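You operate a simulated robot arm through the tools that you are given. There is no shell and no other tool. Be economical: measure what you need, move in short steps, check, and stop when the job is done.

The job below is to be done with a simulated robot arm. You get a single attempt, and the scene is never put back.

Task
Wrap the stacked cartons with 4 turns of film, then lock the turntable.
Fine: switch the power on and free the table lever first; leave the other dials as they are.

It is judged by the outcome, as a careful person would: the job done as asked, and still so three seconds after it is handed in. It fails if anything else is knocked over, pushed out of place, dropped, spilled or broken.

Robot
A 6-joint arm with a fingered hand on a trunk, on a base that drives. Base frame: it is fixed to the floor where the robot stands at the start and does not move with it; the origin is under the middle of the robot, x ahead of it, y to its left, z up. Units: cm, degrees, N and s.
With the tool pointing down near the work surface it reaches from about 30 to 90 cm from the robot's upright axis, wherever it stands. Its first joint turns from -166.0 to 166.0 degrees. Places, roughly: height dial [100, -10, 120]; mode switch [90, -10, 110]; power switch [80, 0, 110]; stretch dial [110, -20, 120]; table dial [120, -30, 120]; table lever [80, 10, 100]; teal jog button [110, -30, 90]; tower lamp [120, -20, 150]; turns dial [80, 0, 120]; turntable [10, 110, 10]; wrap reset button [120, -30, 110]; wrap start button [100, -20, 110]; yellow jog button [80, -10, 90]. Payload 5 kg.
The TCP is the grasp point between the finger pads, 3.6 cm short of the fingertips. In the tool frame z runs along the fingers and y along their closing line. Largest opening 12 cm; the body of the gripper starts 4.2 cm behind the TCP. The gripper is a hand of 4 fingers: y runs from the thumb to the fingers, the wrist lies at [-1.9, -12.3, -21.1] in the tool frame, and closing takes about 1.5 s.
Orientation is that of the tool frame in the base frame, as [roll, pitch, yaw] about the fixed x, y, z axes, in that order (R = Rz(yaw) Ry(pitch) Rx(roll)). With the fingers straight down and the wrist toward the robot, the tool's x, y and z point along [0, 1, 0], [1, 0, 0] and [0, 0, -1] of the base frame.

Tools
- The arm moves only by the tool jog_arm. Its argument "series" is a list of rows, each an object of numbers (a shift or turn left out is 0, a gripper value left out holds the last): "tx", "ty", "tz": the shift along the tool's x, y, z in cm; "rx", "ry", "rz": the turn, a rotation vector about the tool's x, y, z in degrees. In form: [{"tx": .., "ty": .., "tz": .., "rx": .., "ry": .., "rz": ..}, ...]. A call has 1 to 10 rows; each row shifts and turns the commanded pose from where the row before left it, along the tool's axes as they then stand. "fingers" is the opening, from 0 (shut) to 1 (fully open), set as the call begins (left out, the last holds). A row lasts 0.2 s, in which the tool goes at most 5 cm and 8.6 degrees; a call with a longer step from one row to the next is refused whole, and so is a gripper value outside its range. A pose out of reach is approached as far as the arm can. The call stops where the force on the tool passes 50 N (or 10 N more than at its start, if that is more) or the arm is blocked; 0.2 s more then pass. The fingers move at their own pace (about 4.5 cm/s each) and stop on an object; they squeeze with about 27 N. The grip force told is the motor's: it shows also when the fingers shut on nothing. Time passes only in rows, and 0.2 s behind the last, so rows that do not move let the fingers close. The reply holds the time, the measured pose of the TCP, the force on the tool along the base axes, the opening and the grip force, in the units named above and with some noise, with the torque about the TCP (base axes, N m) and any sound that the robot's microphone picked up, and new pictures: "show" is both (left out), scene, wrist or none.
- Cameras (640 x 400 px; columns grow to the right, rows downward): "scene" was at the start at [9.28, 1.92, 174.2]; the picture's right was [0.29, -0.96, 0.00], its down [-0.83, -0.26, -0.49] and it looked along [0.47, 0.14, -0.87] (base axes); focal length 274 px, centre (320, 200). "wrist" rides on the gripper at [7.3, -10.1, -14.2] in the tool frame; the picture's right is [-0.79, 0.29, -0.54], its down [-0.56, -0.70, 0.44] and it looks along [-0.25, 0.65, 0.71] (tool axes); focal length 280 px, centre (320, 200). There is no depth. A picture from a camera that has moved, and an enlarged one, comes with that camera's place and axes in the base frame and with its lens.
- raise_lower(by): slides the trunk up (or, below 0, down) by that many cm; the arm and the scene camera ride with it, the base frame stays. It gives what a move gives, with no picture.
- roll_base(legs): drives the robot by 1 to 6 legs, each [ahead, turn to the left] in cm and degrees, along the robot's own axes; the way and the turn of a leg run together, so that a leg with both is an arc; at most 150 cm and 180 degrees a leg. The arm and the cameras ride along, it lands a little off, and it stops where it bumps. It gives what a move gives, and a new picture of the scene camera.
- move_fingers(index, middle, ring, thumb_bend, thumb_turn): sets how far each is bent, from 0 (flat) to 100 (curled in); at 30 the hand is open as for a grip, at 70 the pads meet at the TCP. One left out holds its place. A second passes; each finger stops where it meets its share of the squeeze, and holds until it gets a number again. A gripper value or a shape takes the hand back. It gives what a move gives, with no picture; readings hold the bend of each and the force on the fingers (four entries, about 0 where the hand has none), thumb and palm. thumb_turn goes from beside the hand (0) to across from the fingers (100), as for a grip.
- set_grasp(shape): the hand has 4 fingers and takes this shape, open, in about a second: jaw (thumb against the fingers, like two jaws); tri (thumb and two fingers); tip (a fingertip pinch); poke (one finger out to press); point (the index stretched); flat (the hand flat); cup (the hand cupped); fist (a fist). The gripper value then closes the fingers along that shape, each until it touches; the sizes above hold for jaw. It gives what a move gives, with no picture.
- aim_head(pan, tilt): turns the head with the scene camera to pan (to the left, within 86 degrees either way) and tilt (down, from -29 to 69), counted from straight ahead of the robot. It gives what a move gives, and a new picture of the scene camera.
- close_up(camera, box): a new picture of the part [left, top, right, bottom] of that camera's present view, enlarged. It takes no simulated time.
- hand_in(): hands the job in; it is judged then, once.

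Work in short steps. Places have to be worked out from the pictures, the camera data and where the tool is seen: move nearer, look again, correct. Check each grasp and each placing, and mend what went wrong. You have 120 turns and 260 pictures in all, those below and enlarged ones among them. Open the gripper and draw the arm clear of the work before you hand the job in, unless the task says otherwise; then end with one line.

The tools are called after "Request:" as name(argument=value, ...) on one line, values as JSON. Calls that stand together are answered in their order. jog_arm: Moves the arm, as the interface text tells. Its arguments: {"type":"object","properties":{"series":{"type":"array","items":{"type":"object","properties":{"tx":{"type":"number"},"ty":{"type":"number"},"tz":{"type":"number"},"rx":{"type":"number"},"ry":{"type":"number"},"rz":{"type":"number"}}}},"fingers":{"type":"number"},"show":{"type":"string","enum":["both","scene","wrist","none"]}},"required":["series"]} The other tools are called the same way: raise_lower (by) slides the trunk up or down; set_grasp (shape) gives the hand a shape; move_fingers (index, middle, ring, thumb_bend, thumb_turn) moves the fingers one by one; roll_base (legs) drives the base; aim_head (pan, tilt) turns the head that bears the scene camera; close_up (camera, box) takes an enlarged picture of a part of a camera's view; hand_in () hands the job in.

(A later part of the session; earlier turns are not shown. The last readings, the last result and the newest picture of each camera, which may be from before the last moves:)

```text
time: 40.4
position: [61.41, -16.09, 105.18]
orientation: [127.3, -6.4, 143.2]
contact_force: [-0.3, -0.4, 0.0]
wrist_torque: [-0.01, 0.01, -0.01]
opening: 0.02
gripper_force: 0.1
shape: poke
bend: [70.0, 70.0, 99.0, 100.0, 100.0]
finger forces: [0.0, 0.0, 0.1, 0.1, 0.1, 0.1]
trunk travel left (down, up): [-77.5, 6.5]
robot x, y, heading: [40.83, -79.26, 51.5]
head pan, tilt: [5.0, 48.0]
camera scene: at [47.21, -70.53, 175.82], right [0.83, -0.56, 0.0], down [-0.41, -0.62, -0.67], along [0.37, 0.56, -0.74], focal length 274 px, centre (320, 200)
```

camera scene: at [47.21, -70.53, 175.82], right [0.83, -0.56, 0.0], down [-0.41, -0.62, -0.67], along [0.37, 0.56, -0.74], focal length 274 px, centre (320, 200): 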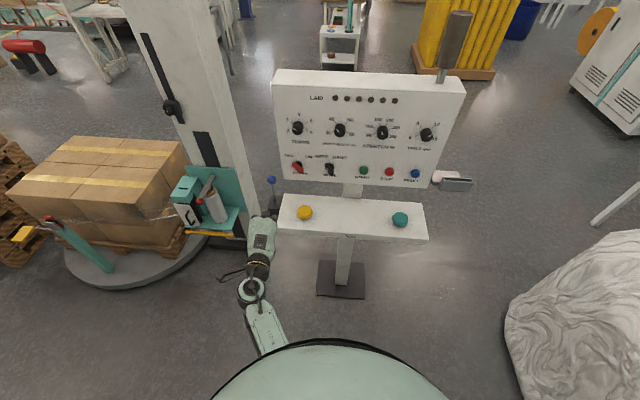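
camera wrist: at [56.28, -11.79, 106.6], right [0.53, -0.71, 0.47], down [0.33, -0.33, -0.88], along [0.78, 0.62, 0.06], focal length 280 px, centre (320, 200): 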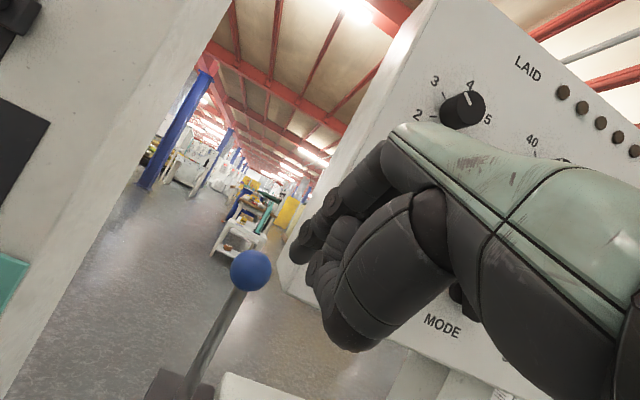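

More room now. I'll move forward again toward the left side of the power handle, stopping about 5 cm short.

Request:
jog_arm(series=[{"tx": -0.28, "ty": 3, "tz": 3}, {"tx": -0.28, "ty": 3, "tz": 3}, {"tx": -0.28, "ty": 3, "tz": 3}, {"tx": -0.28, "ty": 3, "tz": 3}, {"tx": -0.28, "ty": 3, "tz": 3}], show="both")

```text
time: 41.6
position: [75.46, 0.11, 107.81]
orientation: [127.5, -6.4, 143.2]
contact_force: [0.1, 0.1, 0.8]
wrist_torque: [0.03, -0.02, 0.02]
opening: 0.0
gripper_force: 0.0
shape: poke
bend: [70.0, 70.0, 99.0, 100.0, 100.0]
finger forces: [0.0, 0.0, 0.1, 0.0, 0.0, 0.0]
trunk travel left (down, up): [-77.5, 6.5]
robot x, y, heading: [40.53, -79.01, 51.6]
head pan, tilt: [5.0, 48.0]
camera scene: at [47.29, -70.4, 175.81], right [0.83, -0.56, 0.0], down [-0.41, -0.62, -0.67], along [0.37, 0.56, -0.74], focal length 274 px, centre (320, 200)
camera wrist: at [59.25, -9.63, 109.12], right [0.53, -0.71, 0.47], down [0.33, -0.34, -0.88], along [0.79, 0.62, 0.06], focal length 280 px, centre (320, 200)
```

scene: 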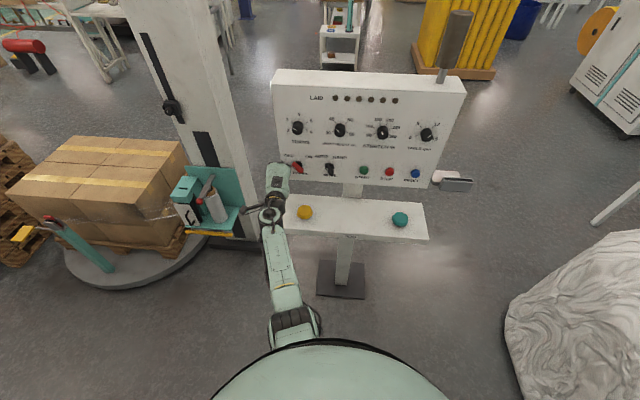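
wrist: 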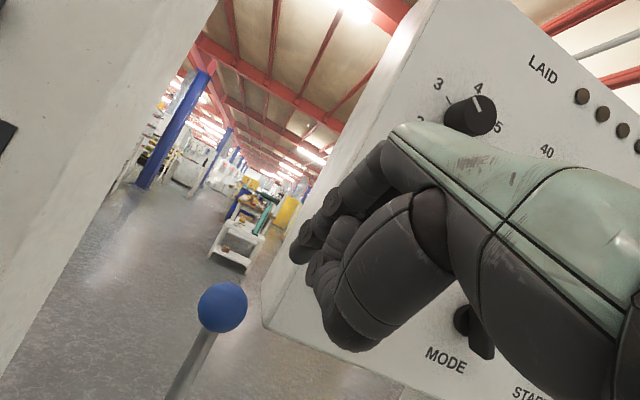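

The arm followed smoothly. I'll zoom to see the fingertip against the red handle.

Request:
close_up(camera="scene", box=[250, 140, 346, 200])

Request:
close_up(camera="wrist", box=[260, 130, 420, 360])

```text
6.67 times, centred on (298, 170) of scene
camera zoom: at [47.29, -70.4, 175.81], right [0.83, -0.56, 0.0], down [-0.41, -0.62, -0.67], along [0.37, 0.56, -0.74], focal length 1826 px, centre (467, 400)
```

zoom: 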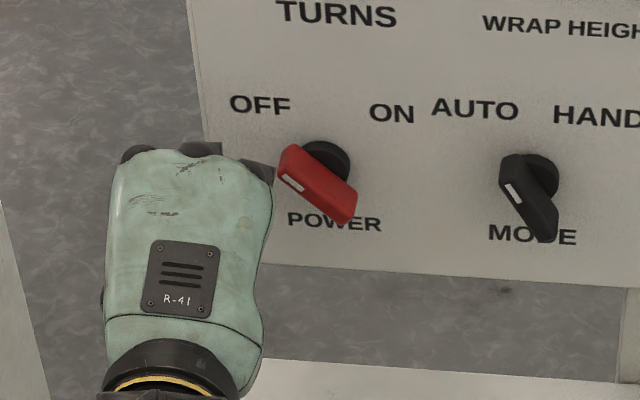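

```text
1.74 times, centred on (340, 245) of wrist
camera zoom: at [59.25, -9.63, 109.12], right [0.53, -0.71, 0.47], down [0.33, -0.34, -0.88], along [0.79, 0.62, 0.06], focal length 488 px, centre (285, 122)
```

zoom: 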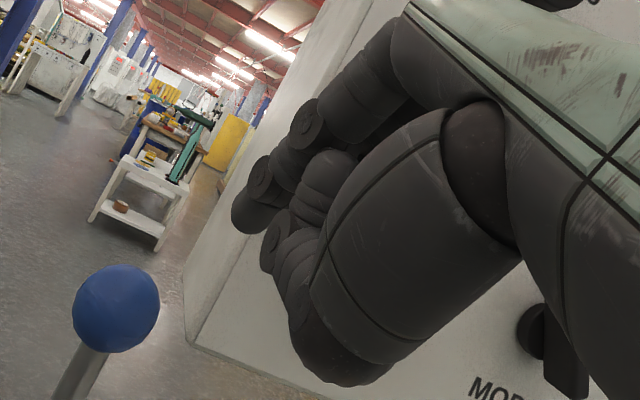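

I'll try the pointing shape: a straight index is slimmer for pushing the handle. I back off 5 cm first.

Request:
jog_arm(series=[{"tz": -5}], show="none")

Request:
set_grasp(shape="point")

Request:
close_up(camera="scene", box=[240, 140, 352, 210])

Request:
close_up(camera="wrist", box=[0, 0, 640, 400])

```text
time: 42.0
position: [73.12, -3.73, 111.19]
orientation: [127.1, -6.3, 143.2]
contact_force: [-0.9, -0.5, 0.4]
wrist_torque: [-0.01, 0.02, -0.01]
opening: 0.0
gripper_force: 0.1
shape: poke
bend: [70.0, 70.0, 99.0, 100.0, 100.0]
finger forces: [0.1, 0.1, 0.0, 0.0, 0.0, 0.0]
trunk travel left (down, up): [-77.5, 6.5]
robot x, y, heading: [40.63, -79.49, 51.3]
head pan, tilt: [5.0, 48.0]
```

```text
time: 42.9
position: [73.38, -3.44, 110.89]
orientation: [127.3, -6.3, 143.1]
contact_force: [0.7, 0.5, -0.5]
wrist_torque: [0.02, 0.0, 0.0]
opening: 0.01
gripper_force: 0.0
shape: point
bend: [19.0, 100.0, 100.0, 99.0, 87.0]
finger forces: [0.0, 0.0, 0.0, 0.0, 0.1, 0.0]
trunk travel left (down, up): [-77.5, 6.5]
robot x, y, heading: [41.08, -79.24, 51.3]
head pan, tilt: [5.0, 48.0]
```

```text
5.71 times, centred on (296, 175) of scene
camera zoom: at [47.21, -70.49, 175.82], right [0.83, -0.56, 0.0], down [-0.41, -0.62, -0.67], along [0.37, 0.56, -0.74], focal length 1565 px, centre (457, 343)
```

zoom: 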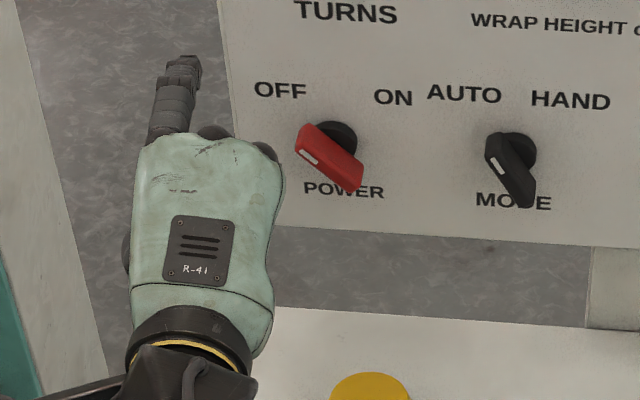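

```text
1.00 times, centred on (320, 200) of wrist (not enlarged: the box is as wide or as high as the picture)
camera zoom: at [57.01, -13.12, 112.26], right [0.52, -0.71, 0.47], down [0.33, -0.34, -0.88], along [0.79, 0.62, 0.06], focal length 280 px, centre (320, 200)
```

zoom: 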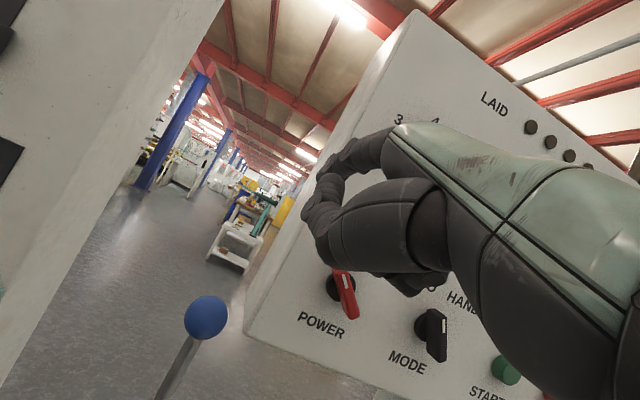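

The index tip is at about (75.8,2.5,116), clearly left of the handle. I'll lower it to handle height before moving in.

Request:
jog_arm(series=[{"tx": -1.03, "ty": -2.6, "tz": 1.95}, {"tx": -1.03, "ty": -2.6, "tz": 1.95}, {"tx": -1.03, "ty": -2.6, "tz": 1.95}], show="wrist")

Request:
close_up(camera="scene", box=[250, 140, 346, 200])

```text
time: 43.7
position: [74.83, -4.7, 101.01]
orientation: [127.3, -6.4, 143.3]
contact_force: [-0.2, 0.4, 0.3]
wrist_torque: [-0.03, 0.0, 0.0]
opening: 0.02
gripper_force: 0.1
shape: point
bend: [19.0, 100.0, 100.0, 99.0, 87.0]
finger forces: [0.1, 0.0, 0.1, 0.0, 0.1, 0.0]
trunk travel left (down, up): [-77.5, 6.5]
robot x, y, heading: [40.83, -79.39, 51.2]
head pan, tilt: [5.0, 48.0]
camera wrist: at [58.65, -14.46, 102.29], right [0.52, -0.71, 0.47], down [0.33, -0.34, -0.88], along [0.79, 0.62, 0.06], focal length 280 px, centre (320, 200)
```

wrist: 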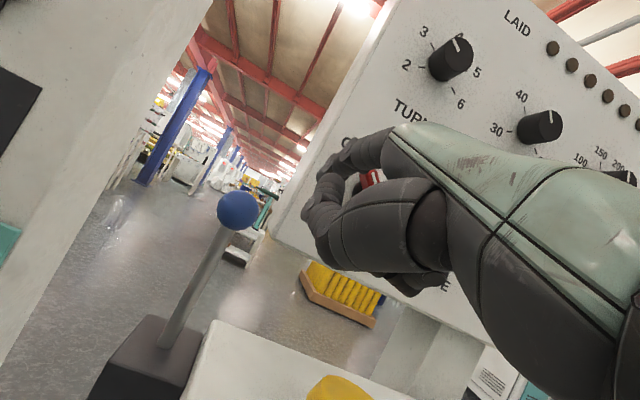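

```text
6.67 times, centred on (298, 170) of scene
camera zoom: at [47.23, -70.51, 175.83], right [0.83, -0.56, 0.0], down [-0.41, -0.62, -0.67], along [0.37, 0.56, -0.74], focal length 1826 px, centre (467, 400)
```

zoom: 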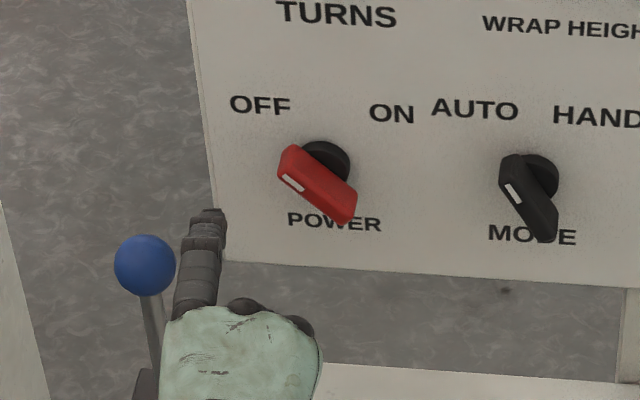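

The index tip is about 5.7 cm left of the handle and 4 cm short in depth. I'll move straight in by 5 cm.

Request:
jog_arm(series=[{"ty": 1.5, "tz": 2}, {"ty": 1.5, "tz": 2}], show="wrist")

Request:
close_up(camera="scene", box=[250, 140, 346, 200])

```text
time: 44.3
position: [76.73, -1.39, 100.89]
orientation: [127.1, -6.2, 143.5]
contact_force: [-23.1, -33.8, 9.5]
wrist_torque: [2.38, -1.62, 0.08]
opening: 11.5
gripper_force: 0.0
shape: point
bend: [18.0, 100.0, 100.0, 99.0, 87.0]
finger forces: [40.7, 0.0, 0.0, 0.1, 0.0, 0.0]
trunk travel left (down, up): [-77.5, 6.5]
robot x, y, heading: [40.72, -79.2, 51.4]
head pan, tilt: [5.0, 48.0]
stopped in row 2: the force on the tool passed its limit at 71 N (the readings are from after the stop); the commanded pose is now the measured one
camera wrist: at [60.57, -11.26, 102.06], right [0.53, -0.71, 0.47], down [0.33, -0.33, -0.88], along [0.78, 0.62, 0.06], focal length 280 px, centre (320, 200)
```

wrist: 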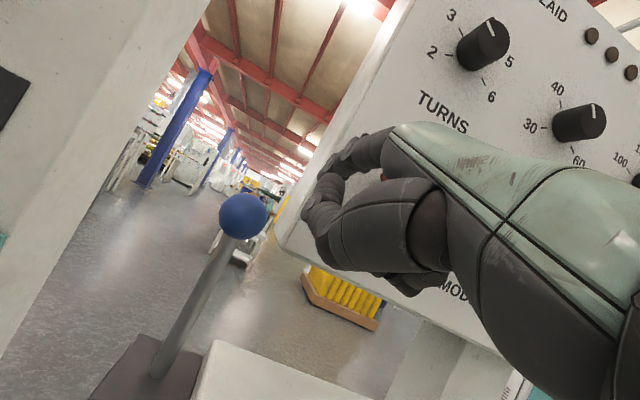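

```text
6.67 times, centred on (298, 170) of scene
camera zoom: at [46.8, -71.07, 175.87], right [0.83, -0.55, 0.0], down [-0.41, -0.62, -0.67], along [0.37, 0.56, -0.74], focal length 1826 px, centre (467, 400)
```

zoom: 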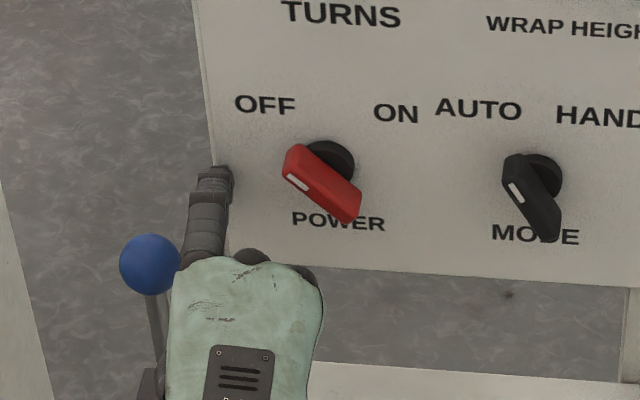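

The fingertip reached the panel face, which calibrates depth; the handle stands proud of it. I'll back off 1 cm, then sweep the finger right and up around the handle to turn it clockwise.

Request:
jog_arm(series=[{"ty": -0.6, "tz": -0.8}, {"tx": -3.07, "ty": 1.02, "tz": -0.89}, {"tx": -1.19, "ty": 1.52, "tz": -1.2}, {"tx": -1.04, "ty": 0.47, "tz": -0.4}, {"tx": -0.97, "ty": 0.23, "tz": -0.21}, {"tx": -0.9, "ty": 0.06, "tz": -0.08}], show="wrist")

Request:
close_up(camera="scene", box=[250, 140, 346, 200])

```text
time: 45.7
position: [82.32, -6.45, 104.2]
orientation: [127.3, -6.2, 143.5]
contact_force: [-6.5, 2.7, 1.8]
wrist_torque: [-0.01, -0.32, 0.44]
opening: 0.01
gripper_force: 0.0
shape: point
bend: [18.0, 100.0, 100.0, 99.0, 87.0]
finger forces: [6.4, 0.1, 0.0, 0.1, 0.0, 0.0]
trunk travel left (down, up): [-77.5, 6.5]
robot x, y, heading: [41.23, -79.55, 51.5]
head pan, tilt: [5.0, 48.0]
camera wrist: at [66.12, -16.28, 105.4], right [0.53, -0.71, 0.47], down [0.33, -0.34, -0.88], along [0.78, 0.62, 0.06], focal length 280 px, centre (320, 200)
```

wrist: 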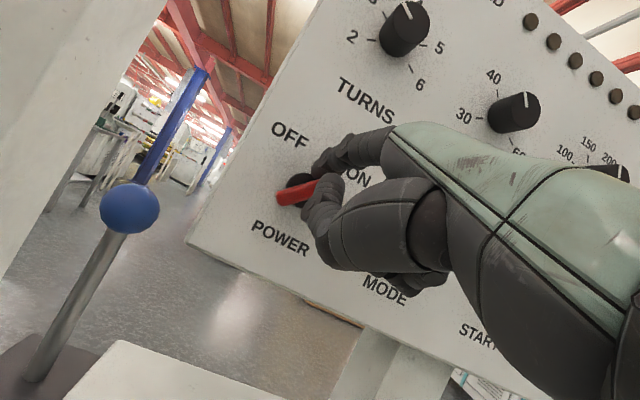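

```text
6.67 times, centred on (298, 170) of scene
camera zoom: at [46.87, -70.46, 175.83], right [0.83, -0.55, 0.0], down [-0.41, -0.62, -0.67], along [0.37, 0.56, -0.74], focal length 1826 px, centre (467, 400)
```

zoom: 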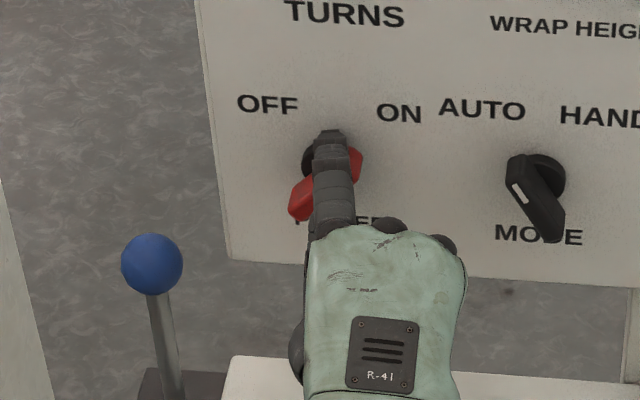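

The handle has swung over toward ON. I'll back off and check it.

Request:
jog_arm(series=[{"ty": -2.4, "tz": -3.2}, {"ty": -2.4, "tz": -3.2}], show="none")

Request:
close_up(camera="scene", box=[250, 80, 474, 220])

Request:
close_up(camera="wrist", box=[0, 0, 640, 400])

```text
time: 46.3
position: [77.79, -13.24, 104.0]
orientation: [127.2, -6.3, 143.2]
contact_force: [-0.1, -0.3, -0.5]
wrist_torque: [-0.02, 0.02, -0.04]
opening: 0.01
gripper_force: 0.0
shape: point
bend: [19.0, 100.0, 100.0, 99.0, 87.0]
finger forces: [0.0, 0.1, 0.0, 0.1, 0.1, 0.0]
trunk travel left (down, up): [-77.5, 6.5]
robot x, y, heading: [41.04, -79.56, 51.8]
head pan, tilt: [5.0, 48.0]
```

```text
2.86 times, centred on (362, 150) of scene
camera zoom: at [46.99, -70.78, 175.84], right [0.83, -0.55, 0.0], down [-0.41, -0.62, -0.67], along [0.37, 0.56, -0.74], focal length 783 px, centre (200, 343)
```

zoom: 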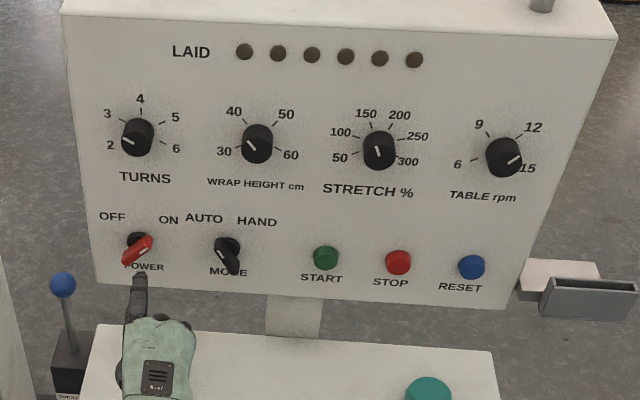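

```text
1.00 times, centred on (320, 200) of wrist (not enlarged: the box is as wide or as high as the picture)
camera zoom: at [61.5, -22.88, 105.29], right [0.53, -0.71, 0.47], down [0.33, -0.34, -0.88], along [0.78, 0.62, 0.06], focal length 280 px, centre (320, 200)
```

zoom: 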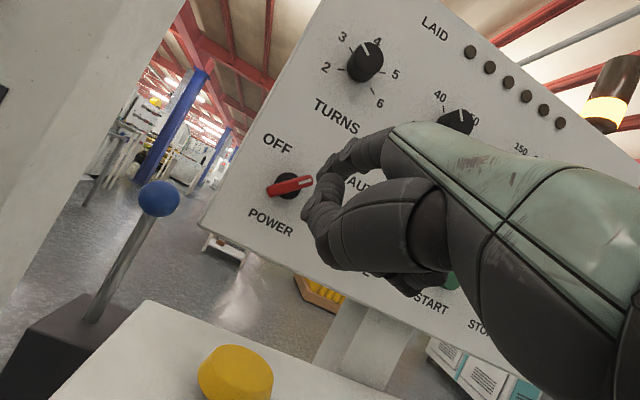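

The power is on: the tower lamp lights amber and the handle points to ON. For the lever I'll point the hand down and take the ball from above in a jaw grip. First I raise and tip the hand.

Request:
jog_arm(series=[{"tx": 0.44, "ty": 3.16, "tz": -2.4}, {"tx": 0.44, "ty": 3.16, "tz": -2.4}, {"tx": 0.44, "ty": 3.16, "tz": -2.4}, {"rx": 7.6}, {"rx": 7.6}, {"rx": 7.6}, {"rx": 7.6}, {"rx": 7.6}, {"rx": 7.6}, {"rx": 7.6}], show="none")

Request:
set_grasp(shape="jaw")

Request:
jog_arm(series=[{"ry": -6.4}], show="both")

```text
time: 48.5
position: [77.89, -12.98, 116.08]
orientation: [-179.2, -6.2, 143.4]
contact_force: [-0.4, -0.3, 0.1]
wrist_torque: [0.0, 0.02, 0.02]
opening: 0.0
gripper_force: 0.0
shape: point
bend: [19.0, 100.0, 100.0, 99.0, 87.0]
finger forces: [0.1, 0.0, 0.1, 0.0, 0.1, 0.0]
trunk travel left (down, up): [-77.5, 6.5]
robot x, y, heading: [40.89, -79.09, 51.5]
head pan, tilt: [5.0, 48.0]
```

```text
time: 49.4
position: [77.8, -12.99, 116.14]
orientation: [-179.5, -6.4, 143.4]
contact_force: [0.6, -0.7, -0.3]
wrist_torque: [0.01, 0.05, -0.02]
opening: 11.98
gripper_force: 0.0
shape: jaw
bend: [30.0, 30.0, 30.0, 30.0, 97.0]
finger forces: [0.0, 0.1, 0.1, 0.0, 0.1, 0.0]
trunk travel left (down, up): [-77.5, 6.5]
robot x, y, heading: [40.81, -79.52, 51.4]
head pan, tilt: [5.0, 48.0]
```

```text
time: 49.8
position: [77.77, -13.03, 116.15]
orientation: [-179.5, 0.4, 143.5]
contact_force: [0.1, -0.5, 0.3]
wrist_torque: [0.0, -0.03, 0.0]
opening: 11.96
gripper_force: 0.1
shape: jaw
bend: [30.0, 30.0, 30.0, 30.0, 97.0]
finger forces: [0.1, 0.0, 0.1, 0.0, 0.0, 0.0]
trunk travel left (down, up): [-77.5, 6.5]
robot x, y, heading: [41.1, -79.38, 51.3]
head pan, tilt: [5.0, 48.0]
camera scene: at [47.03, -70.46, 175.82], right [0.83, -0.55, 0.0], down [-0.41, -0.62, -0.67], along [0.37, 0.56, -0.74], focal length 274 px, centre (320, 200)
camera wrist: at [65.89, -16.62, 130.38], right [0.81, -0.23, 0.54], down [0.03, -0.9, -0.43], along [0.59, 0.37, -0.72], focal length 280 px, centre (320, 200)
```

scene: 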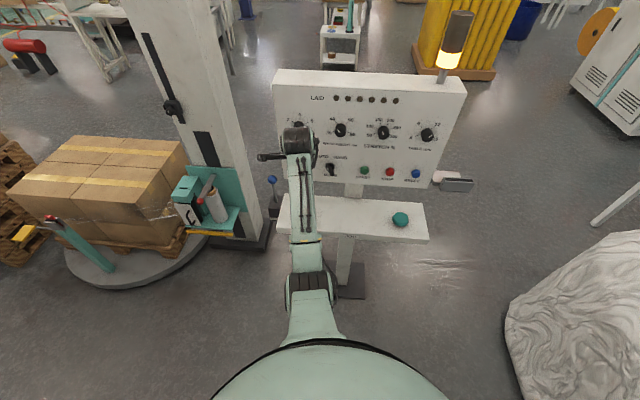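
wrist: 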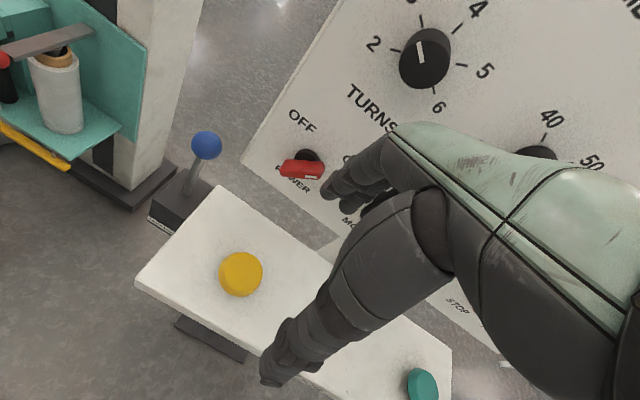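

The jaw would be tight against the panel's left edge. Instead I'll use the index as a peg pointing down in front of the ball and push it, so I set the point shape and move above that spot.

Request:
set_grasp(shape="point")

Request:
jog_arm(series=[{"tx": 3.9, "ty": 0.8}, {"tx": 3.9, "ty": 0.8}, {"tx": 3.8, "ty": 0.8}, {"tz": 4}, {"tz": 4}], show="wrist")

Request:
close_up(camera="scene", box=[230, 120, 342, 220])

```text
time: 50.7
position: [77.78, -13.1, 116.23]
orientation: [-179.5, 0.2, 143.5]
contact_force: [-0.2, 0.3, -0.5]
wrist_torque: [0.02, 0.02, 0.03]
opening: 11.54
gripper_force: 0.1
shape: point
bend: [19.0, 100.0, 100.0, 99.0, 87.0]
finger forces: [0.0, 0.1, 0.0, 0.0, 0.0, 0.0]
trunk travel left (down, up): [-77.5, 6.5]
robot x, y, heading: [41.11, -79.58, 51.2]
head pan, tilt: [5.0, 48.0]
```

```text
time: 51.9
position: [70.18, -4.38, 108.23]
orientation: [-179.5, 0.0, 143.6]
contact_force: [0.3, 0.2, -0.3]
wrist_torque: [-0.06, 0.0, -0.01]
opening: 0.0
gripper_force: 0.1
shape: point
bend: [19.0, 100.0, 100.0, 99.0, 87.0]
finger forces: [0.0, 0.0, 0.0, 0.1, 0.1, 0.1]
trunk travel left (down, up): [-77.5, 6.5]
robot x, y, heading: [40.73, -79.46, 51.5]
head pan, tilt: [5.0, 48.0]
camera wrist: at [58.22, -7.96, 122.56], right [0.81, -0.23, 0.54], down [0.03, -0.9, -0.44], along [0.59, 0.37, -0.72], focal length 280 px, centre (320, 200)
```

wrist: 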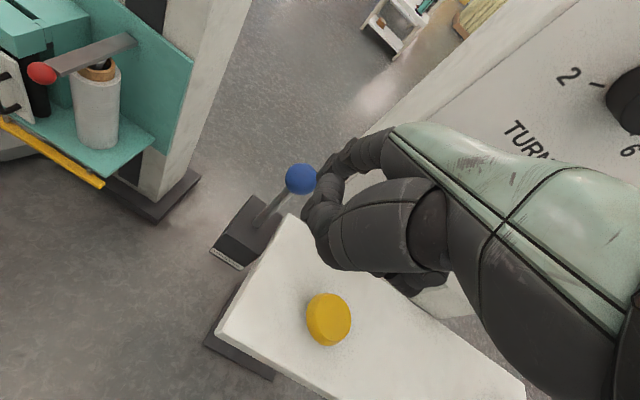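

```text
4.00 times, centred on (286, 170) of scene
camera zoom: at [47.22, -70.51, 175.83], right [0.83, -0.55, 0.0], down [-0.41, -0.62, -0.67], along [0.37, 0.56, -0.74], focal length 1096 px, centre (456, 320)
```

zoom: 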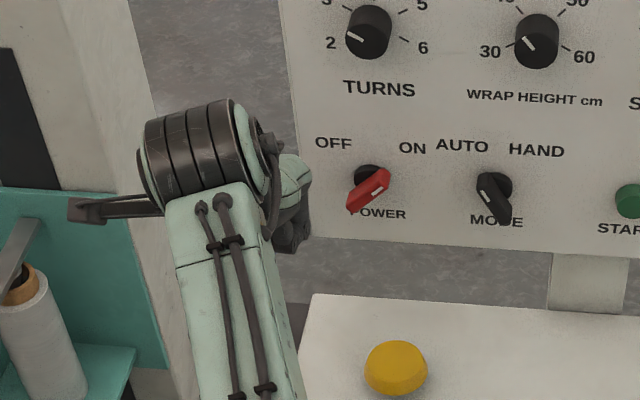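

The tip should be about 4 cm in front of the ball and 7 cm above its centre. I'll descend 7 cm and then check.

Request:
jog_arm(series=[{"tz": 3.5}, {"tz": 3.5}], show="wrist")

Request:
close_up(camera="wrist", box=[200, 100, 440, 250])

```text
time: 52.5
position: [70.02, -4.45, 101.24]
orientation: [-179.5, 0.1, 143.3]
contact_force: [-0.8, -0.3, 0.7]
wrist_torque: [0.0, 0.01, 0.02]
opening: 0.0
gripper_force: 0.1
shape: point
bend: [19.0, 100.0, 100.0, 99.0, 87.0]
finger forces: [0.0, 0.0, 0.0, 0.0, 0.0, 0.0]
trunk travel left (down, up): [-77.5, 6.5]
robot x, y, heading: [40.82, -79.28, 51.0]
head pan, tilt: [5.0, 48.0]
camera wrist: at [58.09, -8.1, 115.57], right [0.81, -0.23, 0.54], down [0.03, -0.9, -0.43], along [0.59, 0.37, -0.72], focal length 280 px, centre (320, 200)
```

wrist: 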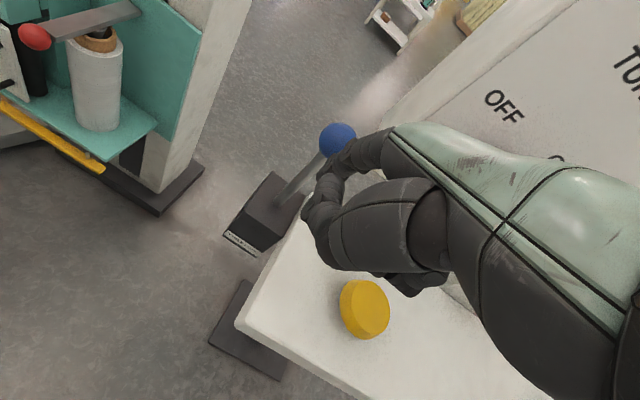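

```text
2.67 times, centred on (320, 175) of wrist
camera zoom: at [58.09, -8.1, 115.57], right [0.81, -0.23, 0.54], down [0.03, -0.9, -0.43], along [0.59, 0.37, -0.72], focal length 748 px, centre (320, 267)
```

zoom: 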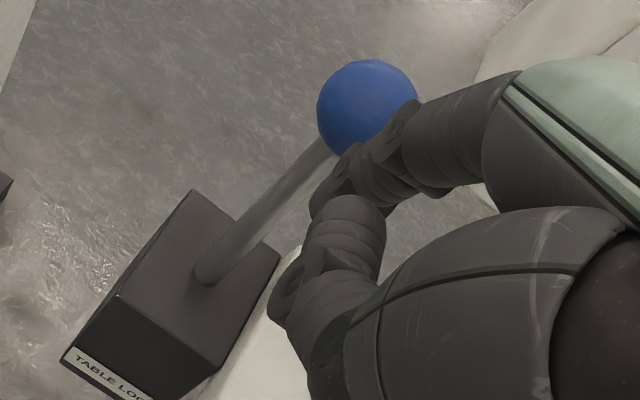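

The finger sits in front of the rod, just under the ball. I'll push away from the robot gently.

Request:
jog_arm(series=[{"ty": 1}, {"ty": 1}, {"ty": 1}, {"ty": 1}, {"ty": 1}, {"ty": 1}], show="none")

Request:
close_up(camera="wrist", box=[200, 100, 440, 250])

```text
time: 53.9
position: [72.71, -0.17, 101.97]
orientation: [-179.8, 0.1, 143.6]
contact_force: [-29.0, -37.3, 22.4]
wrist_torque: [0.64, 0.02, 0.87]
opening: 11.52
gripper_force: 0.0
shape: point
bend: [72.0, 100.0, 100.0, 94.0, 86.0]
finger forces: [65.7, 0.1, 0.0, 0.0, 0.0, 0.0]
trunk travel left (down, up): [-77.5, 6.5]
robot x, y, heading: [40.7, -79.61, 51.6]
head pan, tilt: [5.0, 48.0]
```

```text
2.67 times, centred on (320, 175) of wrist
camera zoom: at [60.8, -3.91, 116.05], right [0.81, -0.23, 0.54], down [0.03, -0.9, -0.44], along [0.59, 0.37, -0.72], focal length 748 px, centre (320, 267)
```

zoom: 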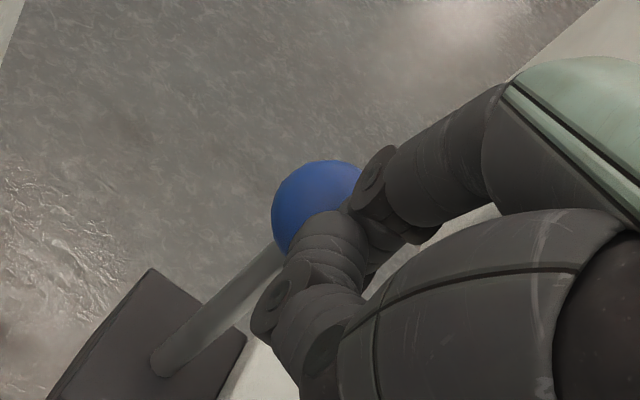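

It's firmly stopped that way, so away is not its throw. I'll back off, go around to the ball's right side, and try pushing left.

Request:
jog_arm(series=[{"ty": -2.5}, {"ty": -2.5}, {"tx": -2.5}, {"tx": -2.2}], show="none")

Request:
set_grasp(shape="point")

Request:
jog_arm(series=[{"ty": 2.3}, {"ty": 2.3}], show="wrist")

Request:
close_up(camera="wrist", box=[200, 100, 440, 250])

```text
time: 54.9
position: [74.47, -6.33, 101.09]
orientation: [-179.4, 0.1, 143.4]
contact_force: [0.6, 0.3, -0.2]
wrist_torque: [0.0, -0.03, 0.0]
opening: 11.51
gripper_force: 0.0
shape: point
bend: [19.0, 100.0, 100.0, 99.0, 87.0]
finger forces: [0.0, 0.0, 0.1, 0.1, 0.0, 0.1]
trunk travel left (down, up): [-77.5, 6.5]
robot x, y, heading: [40.96, -79.77, 51.1]
head pan, tilt: [5.0, 48.0]
```

```text
time: 55.8
position: [74.26, -6.42, 101.19]
orientation: [-179.5, 0.2, 143.5]
contact_force: [-0.1, -0.1, -0.4]
wrist_torque: [-0.02, 0.0, 0.02]
opening: 11.52
gripper_force: 0.0
shape: point
bend: [19.0, 100.0, 100.0, 99.0, 87.0]
finger forces: [0.0, 0.1, 0.0, 0.0, 0.0, 0.0]
trunk travel left (down, up): [-77.5, 6.5]
robot x, y, heading: [41.15, -79.62, 51.4]
head pan, tilt: [5.0, 48.0]
```

```text
time: 56.4
position: [76.8, -2.78, 101.06]
orientation: [-179.4, 0.2, 143.6]
contact_force: [-0.4, -0.6, -0.4]
wrist_torque: [-0.02, 0.03, 0.01]
opening: 11.52
gripper_force: 0.0
shape: point
bend: [20.0, 100.0, 100.0, 99.0, 87.0]
finger forces: [1.2, 0.0, 0.0, 0.1, 0.1, 0.0]
trunk travel left (down, up): [-77.5, 6.5]
robot x, y, heading: [40.87, -79.69, 51.7]
head pan, tilt: [5.0, 48.0]
camera wrist: at [65.04, -6.33, 115.38], right [0.81, -0.23, 0.54], down [0.03, -0.9, -0.43], along [0.59, 0.37, -0.72], focal length 280 px, centre (320, 200)
```

wrist: 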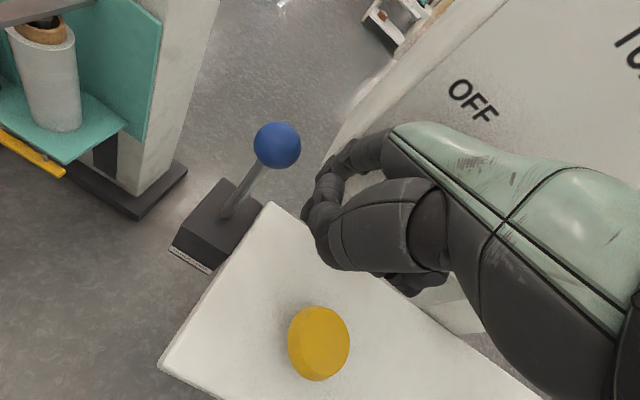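

```text
2.67 times, centred on (320, 175) of wrist
camera zoom: at [65.04, -6.33, 115.38], right [0.81, -0.23, 0.54], down [0.03, -0.9, -0.43], along [0.59, 0.37, -0.72], focal length 748 px, centre (320, 267)
```

zoom: 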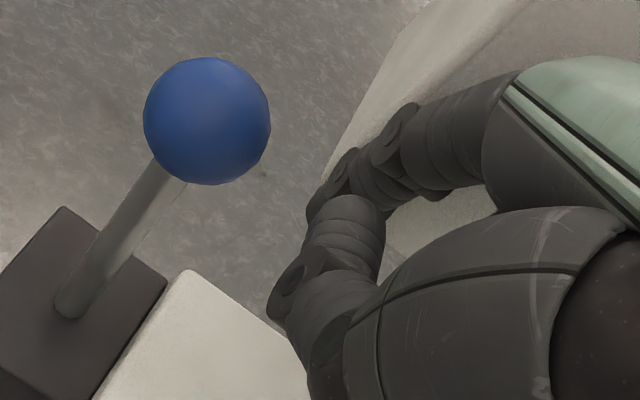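

The finger is to the right of the ball now. I push left.

Request:
jog_arm(series=[{"ty": -0.7, "tx": 0.5}, {"tx": 1}, {"tx": 1}, {"tx": 1}, {"tx": 1}, {"tx": 1}], show="none")

Request:
close_up(camera="wrist", box=[160, 75, 480, 275])

```text
time: 57.8
position: [72.78, -0.46, 101.03]
orientation: [-179.3, 0.2, 143.2]
contact_force: [25.0, -21.6, 1.2]
wrist_torque: [-0.16, -0.3, -2.46]
opening: 11.54
gripper_force: 0.0
shape: point
bend: [19.0, 100.0, 100.0, 99.0, 87.0]
finger forces: [33.2, 0.0, 0.0, 0.0, 0.0, 0.0]
trunk travel left (down, up): [-77.5, 6.5]
robot x, y, heading: [41.38, -79.59, 50.6]
head pan, tilt: [5.0, 48.0]
```

```text
2.00 times, centred on (320, 175) of wrist
camera zoom: at [60.88, -4.15, 115.34], right [0.81, -0.24, 0.54], down [0.03, -0.9, -0.43], along [0.59, 0.36, -0.72], focal length 561 px, centre (320, 250)
```

zoom: 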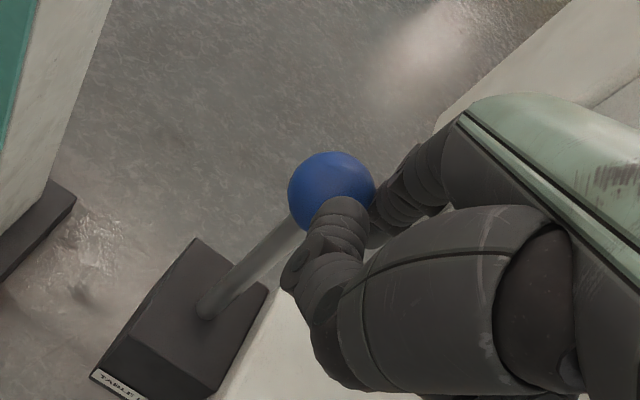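

It's stopped to the left too. The natural throw is then toward the operator, so I'll raise the hand and move the thumb aside, ready to hook the index behind the ball.

Request:
jog_arm(series=[{"tx": -2}, {"ty": -3}, {"tz": -4}, {"tz": -4}], show="none")

Request:
move_fingers(index=30, middle=100, ring=100, thumb_bend=50, thumb_turn=0)

Request:
jog_arm(series=[{"tx": 0}], show="wrist")

```text
time: 58.8
position: [72.35, -3.69, 109.06]
orientation: [-179.5, 0.0, 143.5]
contact_force: [0.5, 0.6, -0.8]
wrist_torque: [0.05, 0.0, 0.0]
opening: 11.5
gripper_force: 0.0
shape: point
bend: [19.0, 100.0, 100.0, 99.0, 87.0]
finger forces: [0.0, 0.1, 0.0, 0.0, 0.1, 0.0]
trunk travel left (down, up): [-77.5, 6.5]
robot x, y, heading: [41.33, -79.85, 51.3]
head pan, tilt: [5.0, 48.0]
```

```text
time: 59.8
position: [72.25, -3.63, 109.03]
orientation: [-179.6, 0.1, 143.5]
contact_force: [-0.1, -0.1, 0.5]
wrist_torque: [-0.02, 0.02, -0.01]
opening: 14.74
gripper_force: 0.2
shape: fingers
bend: [30.0, 100.0, 100.0, 50.0, 0.0]
finger forces: [0.0, 0.0, 0.0, 0.1, 0.0, 0.1]
trunk travel left (down, up): [-77.5, 6.5]
robot x, y, heading: [41.0, -79.34, 51.4]
head pan, tilt: [5.0, 48.0]
```

```text
time: 60.2
position: [72.26, -3.52, 109.08]
orientation: [-179.5, 0.2, 143.5]
contact_force: [-0.7, -0.5, 0.5]
wrist_torque: [0.01, 0.04, -0.01]
opening: 14.7
gripper_force: 0.0
shape: fingers
bend: [30.0, 100.0, 100.0, 50.0, 0.0]
finger forces: [0.0, 0.0, 0.1, 0.1, 0.0, 0.0]
trunk travel left (down, up): [-77.5, 6.5]
robot x, y, heading: [40.56, -79.3, 51.8]
head pan, tilt: [5.0, 48.0]
camera wrist: at [60.35, -7.28, 123.29], right [0.81, -0.23, 0.54], down [0.03, -0.9, -0.43], along [0.59, 0.37, -0.72], focal length 280 px, centre (320, 200)
```

wrist: 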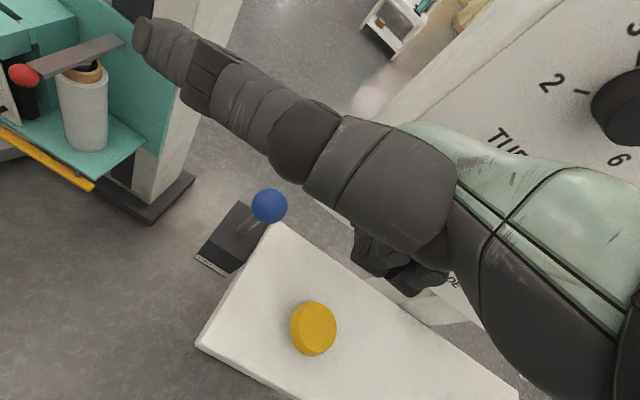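

The extended thumb would get in the way. I'll put it opposite but open, so the ball sits between index and thumb.

Request:
move_fingers(index=30, thumb_bend=20, thumb_turn=100)

Request:
close_up(camera="wrist", box=[160, 75, 480, 400])

```text
time: 61.2
position: [72.25, -3.72, 109.0]
orientation: [-179.5, 0.1, 143.5]
contact_force: [-0.1, 0.1, -0.2]
wrist_torque: [-0.02, 0.0, 0.01]
opening: 13.3
gripper_force: 0.0
shape: fingers
bend: [30.0, 100.0, 100.0, 20.0, 97.0]
finger forces: [0.0, 0.0, 0.1, 0.0, 0.0, 0.0]
trunk travel left (down, up): [-77.5, 6.5]
robot x, y, heading: [40.72, -79.6, 51.1]
head pan, tilt: [5.0, 48.0]
```

```text
1.23 times, centred on (320, 238) of wrist
camera zoom: at [60.36, -7.29, 123.29], right [0.81, -0.23, 0.54], down [0.03, -0.9, -0.43], along [0.59, 0.37, -0.72], focal length 345 px, centre (320, 154)
```

zoom: 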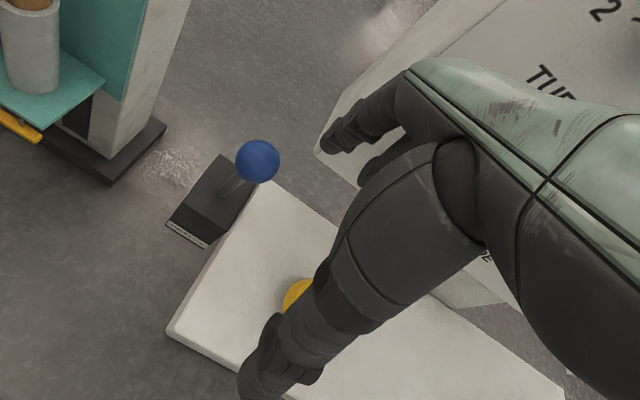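

I'll carry the index over the ball to the far side, still above it, then check.

Request:
jog_arm(series=[{"tx": 0.8, "ty": 2.3}, {"tx": 0.8, "ty": 2.3}, {"tx": 0.8, "ty": 2.3}], show="wrist")

Request:
close_up(camera="scene", box=[230, 120, 342, 220])

```text
time: 62.0
position: [74.29, 3.51, 108.82]
orientation: [-179.4, 0.2, 143.5]
contact_force: [-0.8, 0.7, -0.5]
wrist_torque: [-0.01, 0.01, -0.01]
opening: 13.28
gripper_force: 0.0
shape: fingers
bend: [30.0, 100.0, 100.0, 20.0, 97.0]
finger forces: [0.0, 0.0, 0.1, 0.0, 0.0, 0.1]
trunk travel left (down, up): [-77.5, 6.5]
robot x, y, heading: [40.66, -79.44, 51.4]
head pan, tilt: [5.0, 48.0]
camera wrist: at [62.4, -0.21, 123.18], right [0.81, -0.23, 0.54], down [0.03, -0.9, -0.43], along [0.59, 0.37, -0.72], focal length 280 px, centre (320, 200)
```

wrist: 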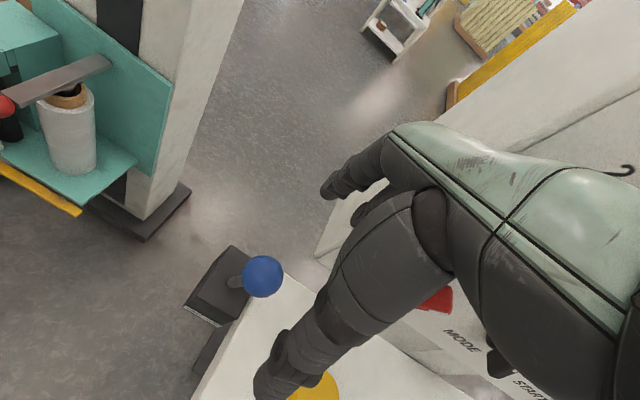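

```text
4.00 times, centred on (286, 170) of scene
camera zoom: at [47.21, -70.48, 175.81], right [0.83, -0.55, 0.0], down [-0.41, -0.62, -0.67], along [0.37, 0.56, -0.74], focal length 1096 px, centre (456, 320)
```

zoom: 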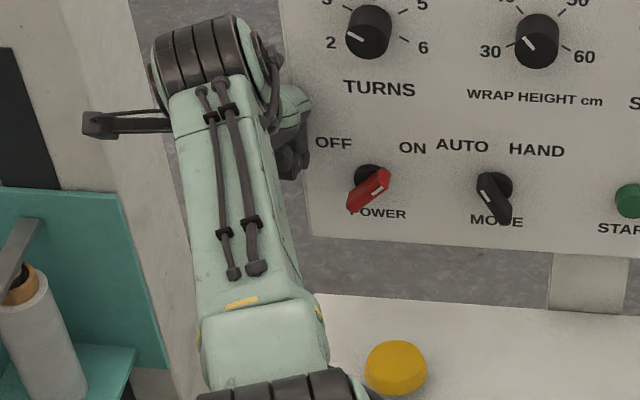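

The index is about 4 cm beyond the ball and 6 cm above its centre. I descend carefully.

Request:
jog_arm(series=[{"tz": 1.5}, {"tz": 1.5}, {"tz": 1.5}, {"tz": 1.2}], show="wrist")

```text
time: 63.0
position: [74.15, 3.51, 103.31]
orientation: [-179.5, 0.0, 143.5]
contact_force: [-0.1, 0.9, 0.1]
wrist_torque: [-0.02, 0.01, 0.0]
opening: 13.27
gripper_force: 0.1
shape: fingers
bend: [30.0, 100.0, 100.0, 20.0, 97.0]
finger forces: [0.0, 0.0, 0.0, 0.0, 0.0, 0.0]
trunk travel left (down, up): [-77.5, 6.5]
robot x, y, heading: [40.98, -79.55, 51.3]
head pan, tilt: [5.0, 48.0]
camera wrist: at [62.34, -0.27, 117.51], right [0.81, -0.23, 0.54], down [0.03, -0.9, -0.44], along [0.59, 0.37, -0.72], focal length 280 px, centre (320, 200)
```

wrist: 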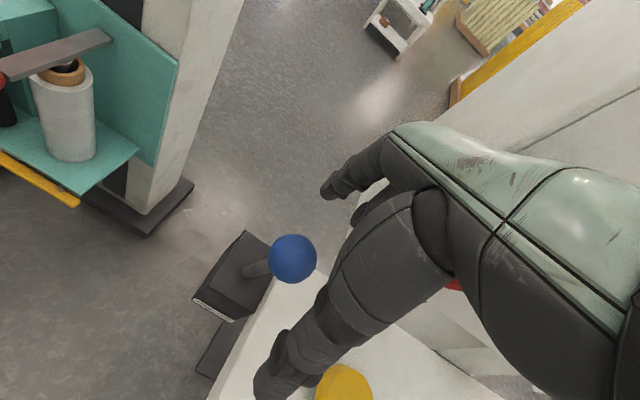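

By image geometry the index sits higher than I want. I'll shift left to clear the panel edge and open the whole jaw, so two fingers pass behind the ball, then descend.

Request:
jog_arm(series=[{"tx": 1.5}, {"tx": 1.5}], show="none")

Request:
set_grasp(shape="jaw")

Request:
jog_arm(series=[{"tz": 1.2}, {"tz": 1.2}, {"tz": 1}], show="wrist")

Request:
close_up(camera="scene", box=[230, 120, 342, 220])

```text
time: 63.6
position: [71.74, 5.12, 103.27]
orientation: [-179.3, 0.2, 143.5]
contact_force: [1.1, -0.4, -0.2]
wrist_torque: [0.0, 0.01, 0.0]
opening: 13.29
gripper_force: 0.1
shape: fingers
bend: [30.0, 100.0, 100.0, 20.0, 97.0]
finger forces: [0.0, 0.0, 0.0, 0.0, 0.0, 0.0]
trunk travel left (down, up): [-77.5, 6.5]
robot x, y, heading: [41.11, -79.78, 51.5]
head pan, tilt: [5.0, 48.0]
```

```text
time: 64.5
position: [71.88, 5.22, 103.21]
orientation: [-179.5, 0.1, 143.5]
contact_force: [0.2, 0.5, -0.1]
wrist_torque: [-0.03, -0.02, -0.02]
opening: 11.97
gripper_force: 0.1
shape: jaw
bend: [30.0, 30.0, 30.0, 30.0, 97.0]
finger forces: [0.0, 0.1, 0.0, 0.0, 0.0, 0.1]
trunk travel left (down, up): [-77.5, 6.5]
robot x, y, heading: [40.99, -79.75, 51.4]
head pan, tilt: [5.0, 48.0]
```

```text
time: 65.3
position: [71.24, 4.51, 100.18]
orientation: [-179.5, 0.2, 143.5]
contact_force: [0.9, 0.2, -0.3]
wrist_torque: [0.05, -0.03, -0.02]
opening: 11.99
gripper_force: 0.1
shape: jaw
bend: [30.0, 30.0, 30.0, 30.0, 97.0]
finger forces: [0.1, 0.1, 0.0, 0.1, 0.1, 0.0]
out of reach, approached as far as the arm can: row 2, 3
trunk travel left (down, up): [-77.5, 6.5]
robot x, y, heading: [41.2, -79.17, 51.4]
head pan, tilt: [5.0, 48.0]
camera wrist: at [59.4, 0.76, 114.45], right [0.81, -0.23, 0.54], down [0.03, -0.9, -0.44], along [0.59, 0.37, -0.72], focal length 280 px, centre (320, 200)
```

wrist: 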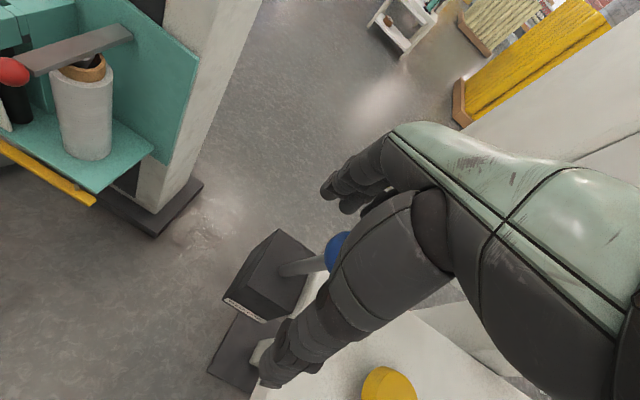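

```text
4.00 times, centred on (286, 170) of scene
camera zoom: at [47.18, -70.54, 175.82], right [0.83, -0.55, 0.0], down [-0.41, -0.62, -0.67], along [0.37, 0.56, -0.74], focal length 1096 px, centre (456, 320)
```

zoom: 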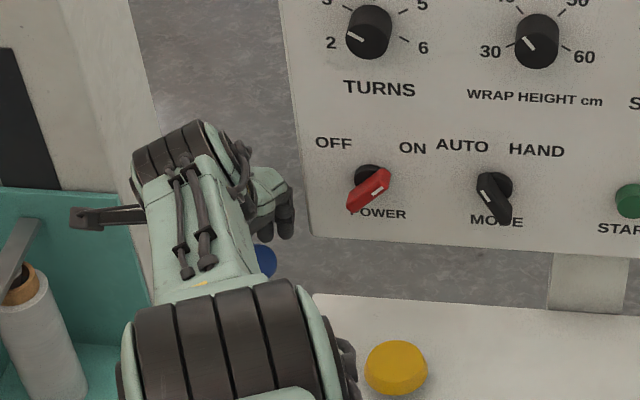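

The fingers are behind the ball. I'll pull toward the robot.

Request:
jog_arm(series=[{"ty": -1}, {"ty": -1}, {"ty": -1}, {"ty": -1}, {"ty": -1}], show="wrist")

```text
time: 66.5
position: [68.2, 0.23, 100.31]
orientation: [-179.4, 0.2, 143.5]
contact_force: [1.2, 1.1, -2.5]
wrist_torque: [-0.06, 0.08, 0.05]
opening: 12.0
gripper_force: 0.0
shape: jaw
bend: [30.0, 29.0, 30.0, 30.0, 97.0]
finger forces: [0.1, 2.0, 0.1, 0.0, 0.0, 0.0]
trunk travel left (down, up): [-77.5, 6.5]
robot x, y, heading: [40.74, -79.55, 51.5]
head pan, tilt: [5.0, 48.0]
camera wrist: at [56.36, -3.33, 114.61], right [0.81, -0.23, 0.54], down [0.03, -0.9, -0.43], along [0.59, 0.37, -0.72], focal length 280 px, centre (320, 200)
```

wrist: 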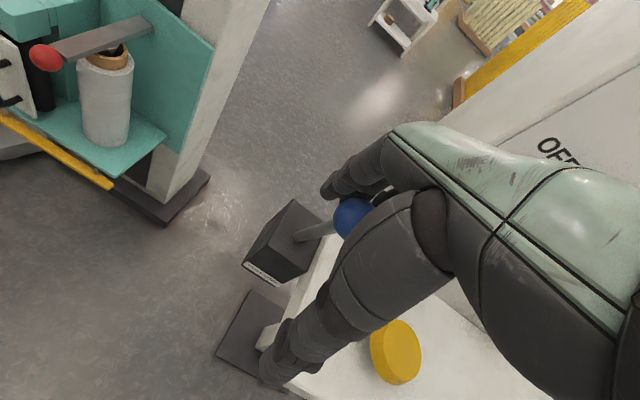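

The lever is moving toward the robot easily. I'll continue to its stop.

Request:
jog_arm(series=[{"ty": -1, "tz": 0.3}, {"ty": -1, "tz": 0.3}, {"ty": -1, "tz": 0.3}, {"ty": -1, "tz": 0.3}, {"ty": -1, "tz": 0.3}], show="wrist")

```text
time: 67.7
position: [65.41, -3.64, 98.95]
orientation: [-179.5, 0.1, 143.6]
contact_force: [-0.1, 1.6, -0.6]
wrist_torque: [-0.02, 0.06, 0.02]
opening: 12.01
gripper_force: 0.1
shape: jaw
bend: [30.0, 29.0, 30.0, 30.0, 97.0]
finger forces: [0.0, 0.9, 0.0, 0.0, 0.0, 0.0]
trunk travel left (down, up): [-77.5, 6.5]
robot x, y, heading: [40.81, -79.03, 51.5]
head pan, tilt: [5.0, 48.0]
camera wrist: at [53.42, -7.33, 113.17], right [0.81, -0.23, 0.54], down [0.03, -0.9, -0.44], along [0.59, 0.37, -0.72], focal length 280 px, centre (320, 200)
```

wrist: 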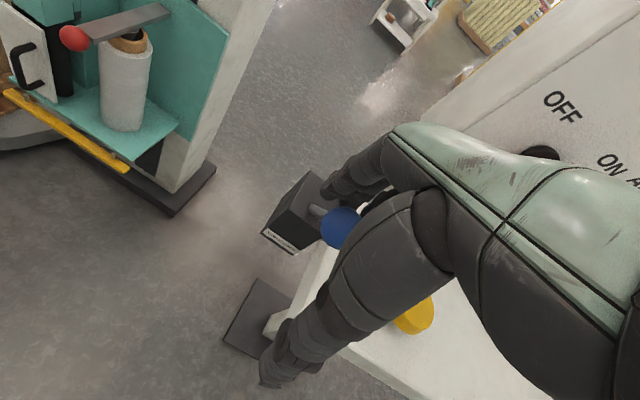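

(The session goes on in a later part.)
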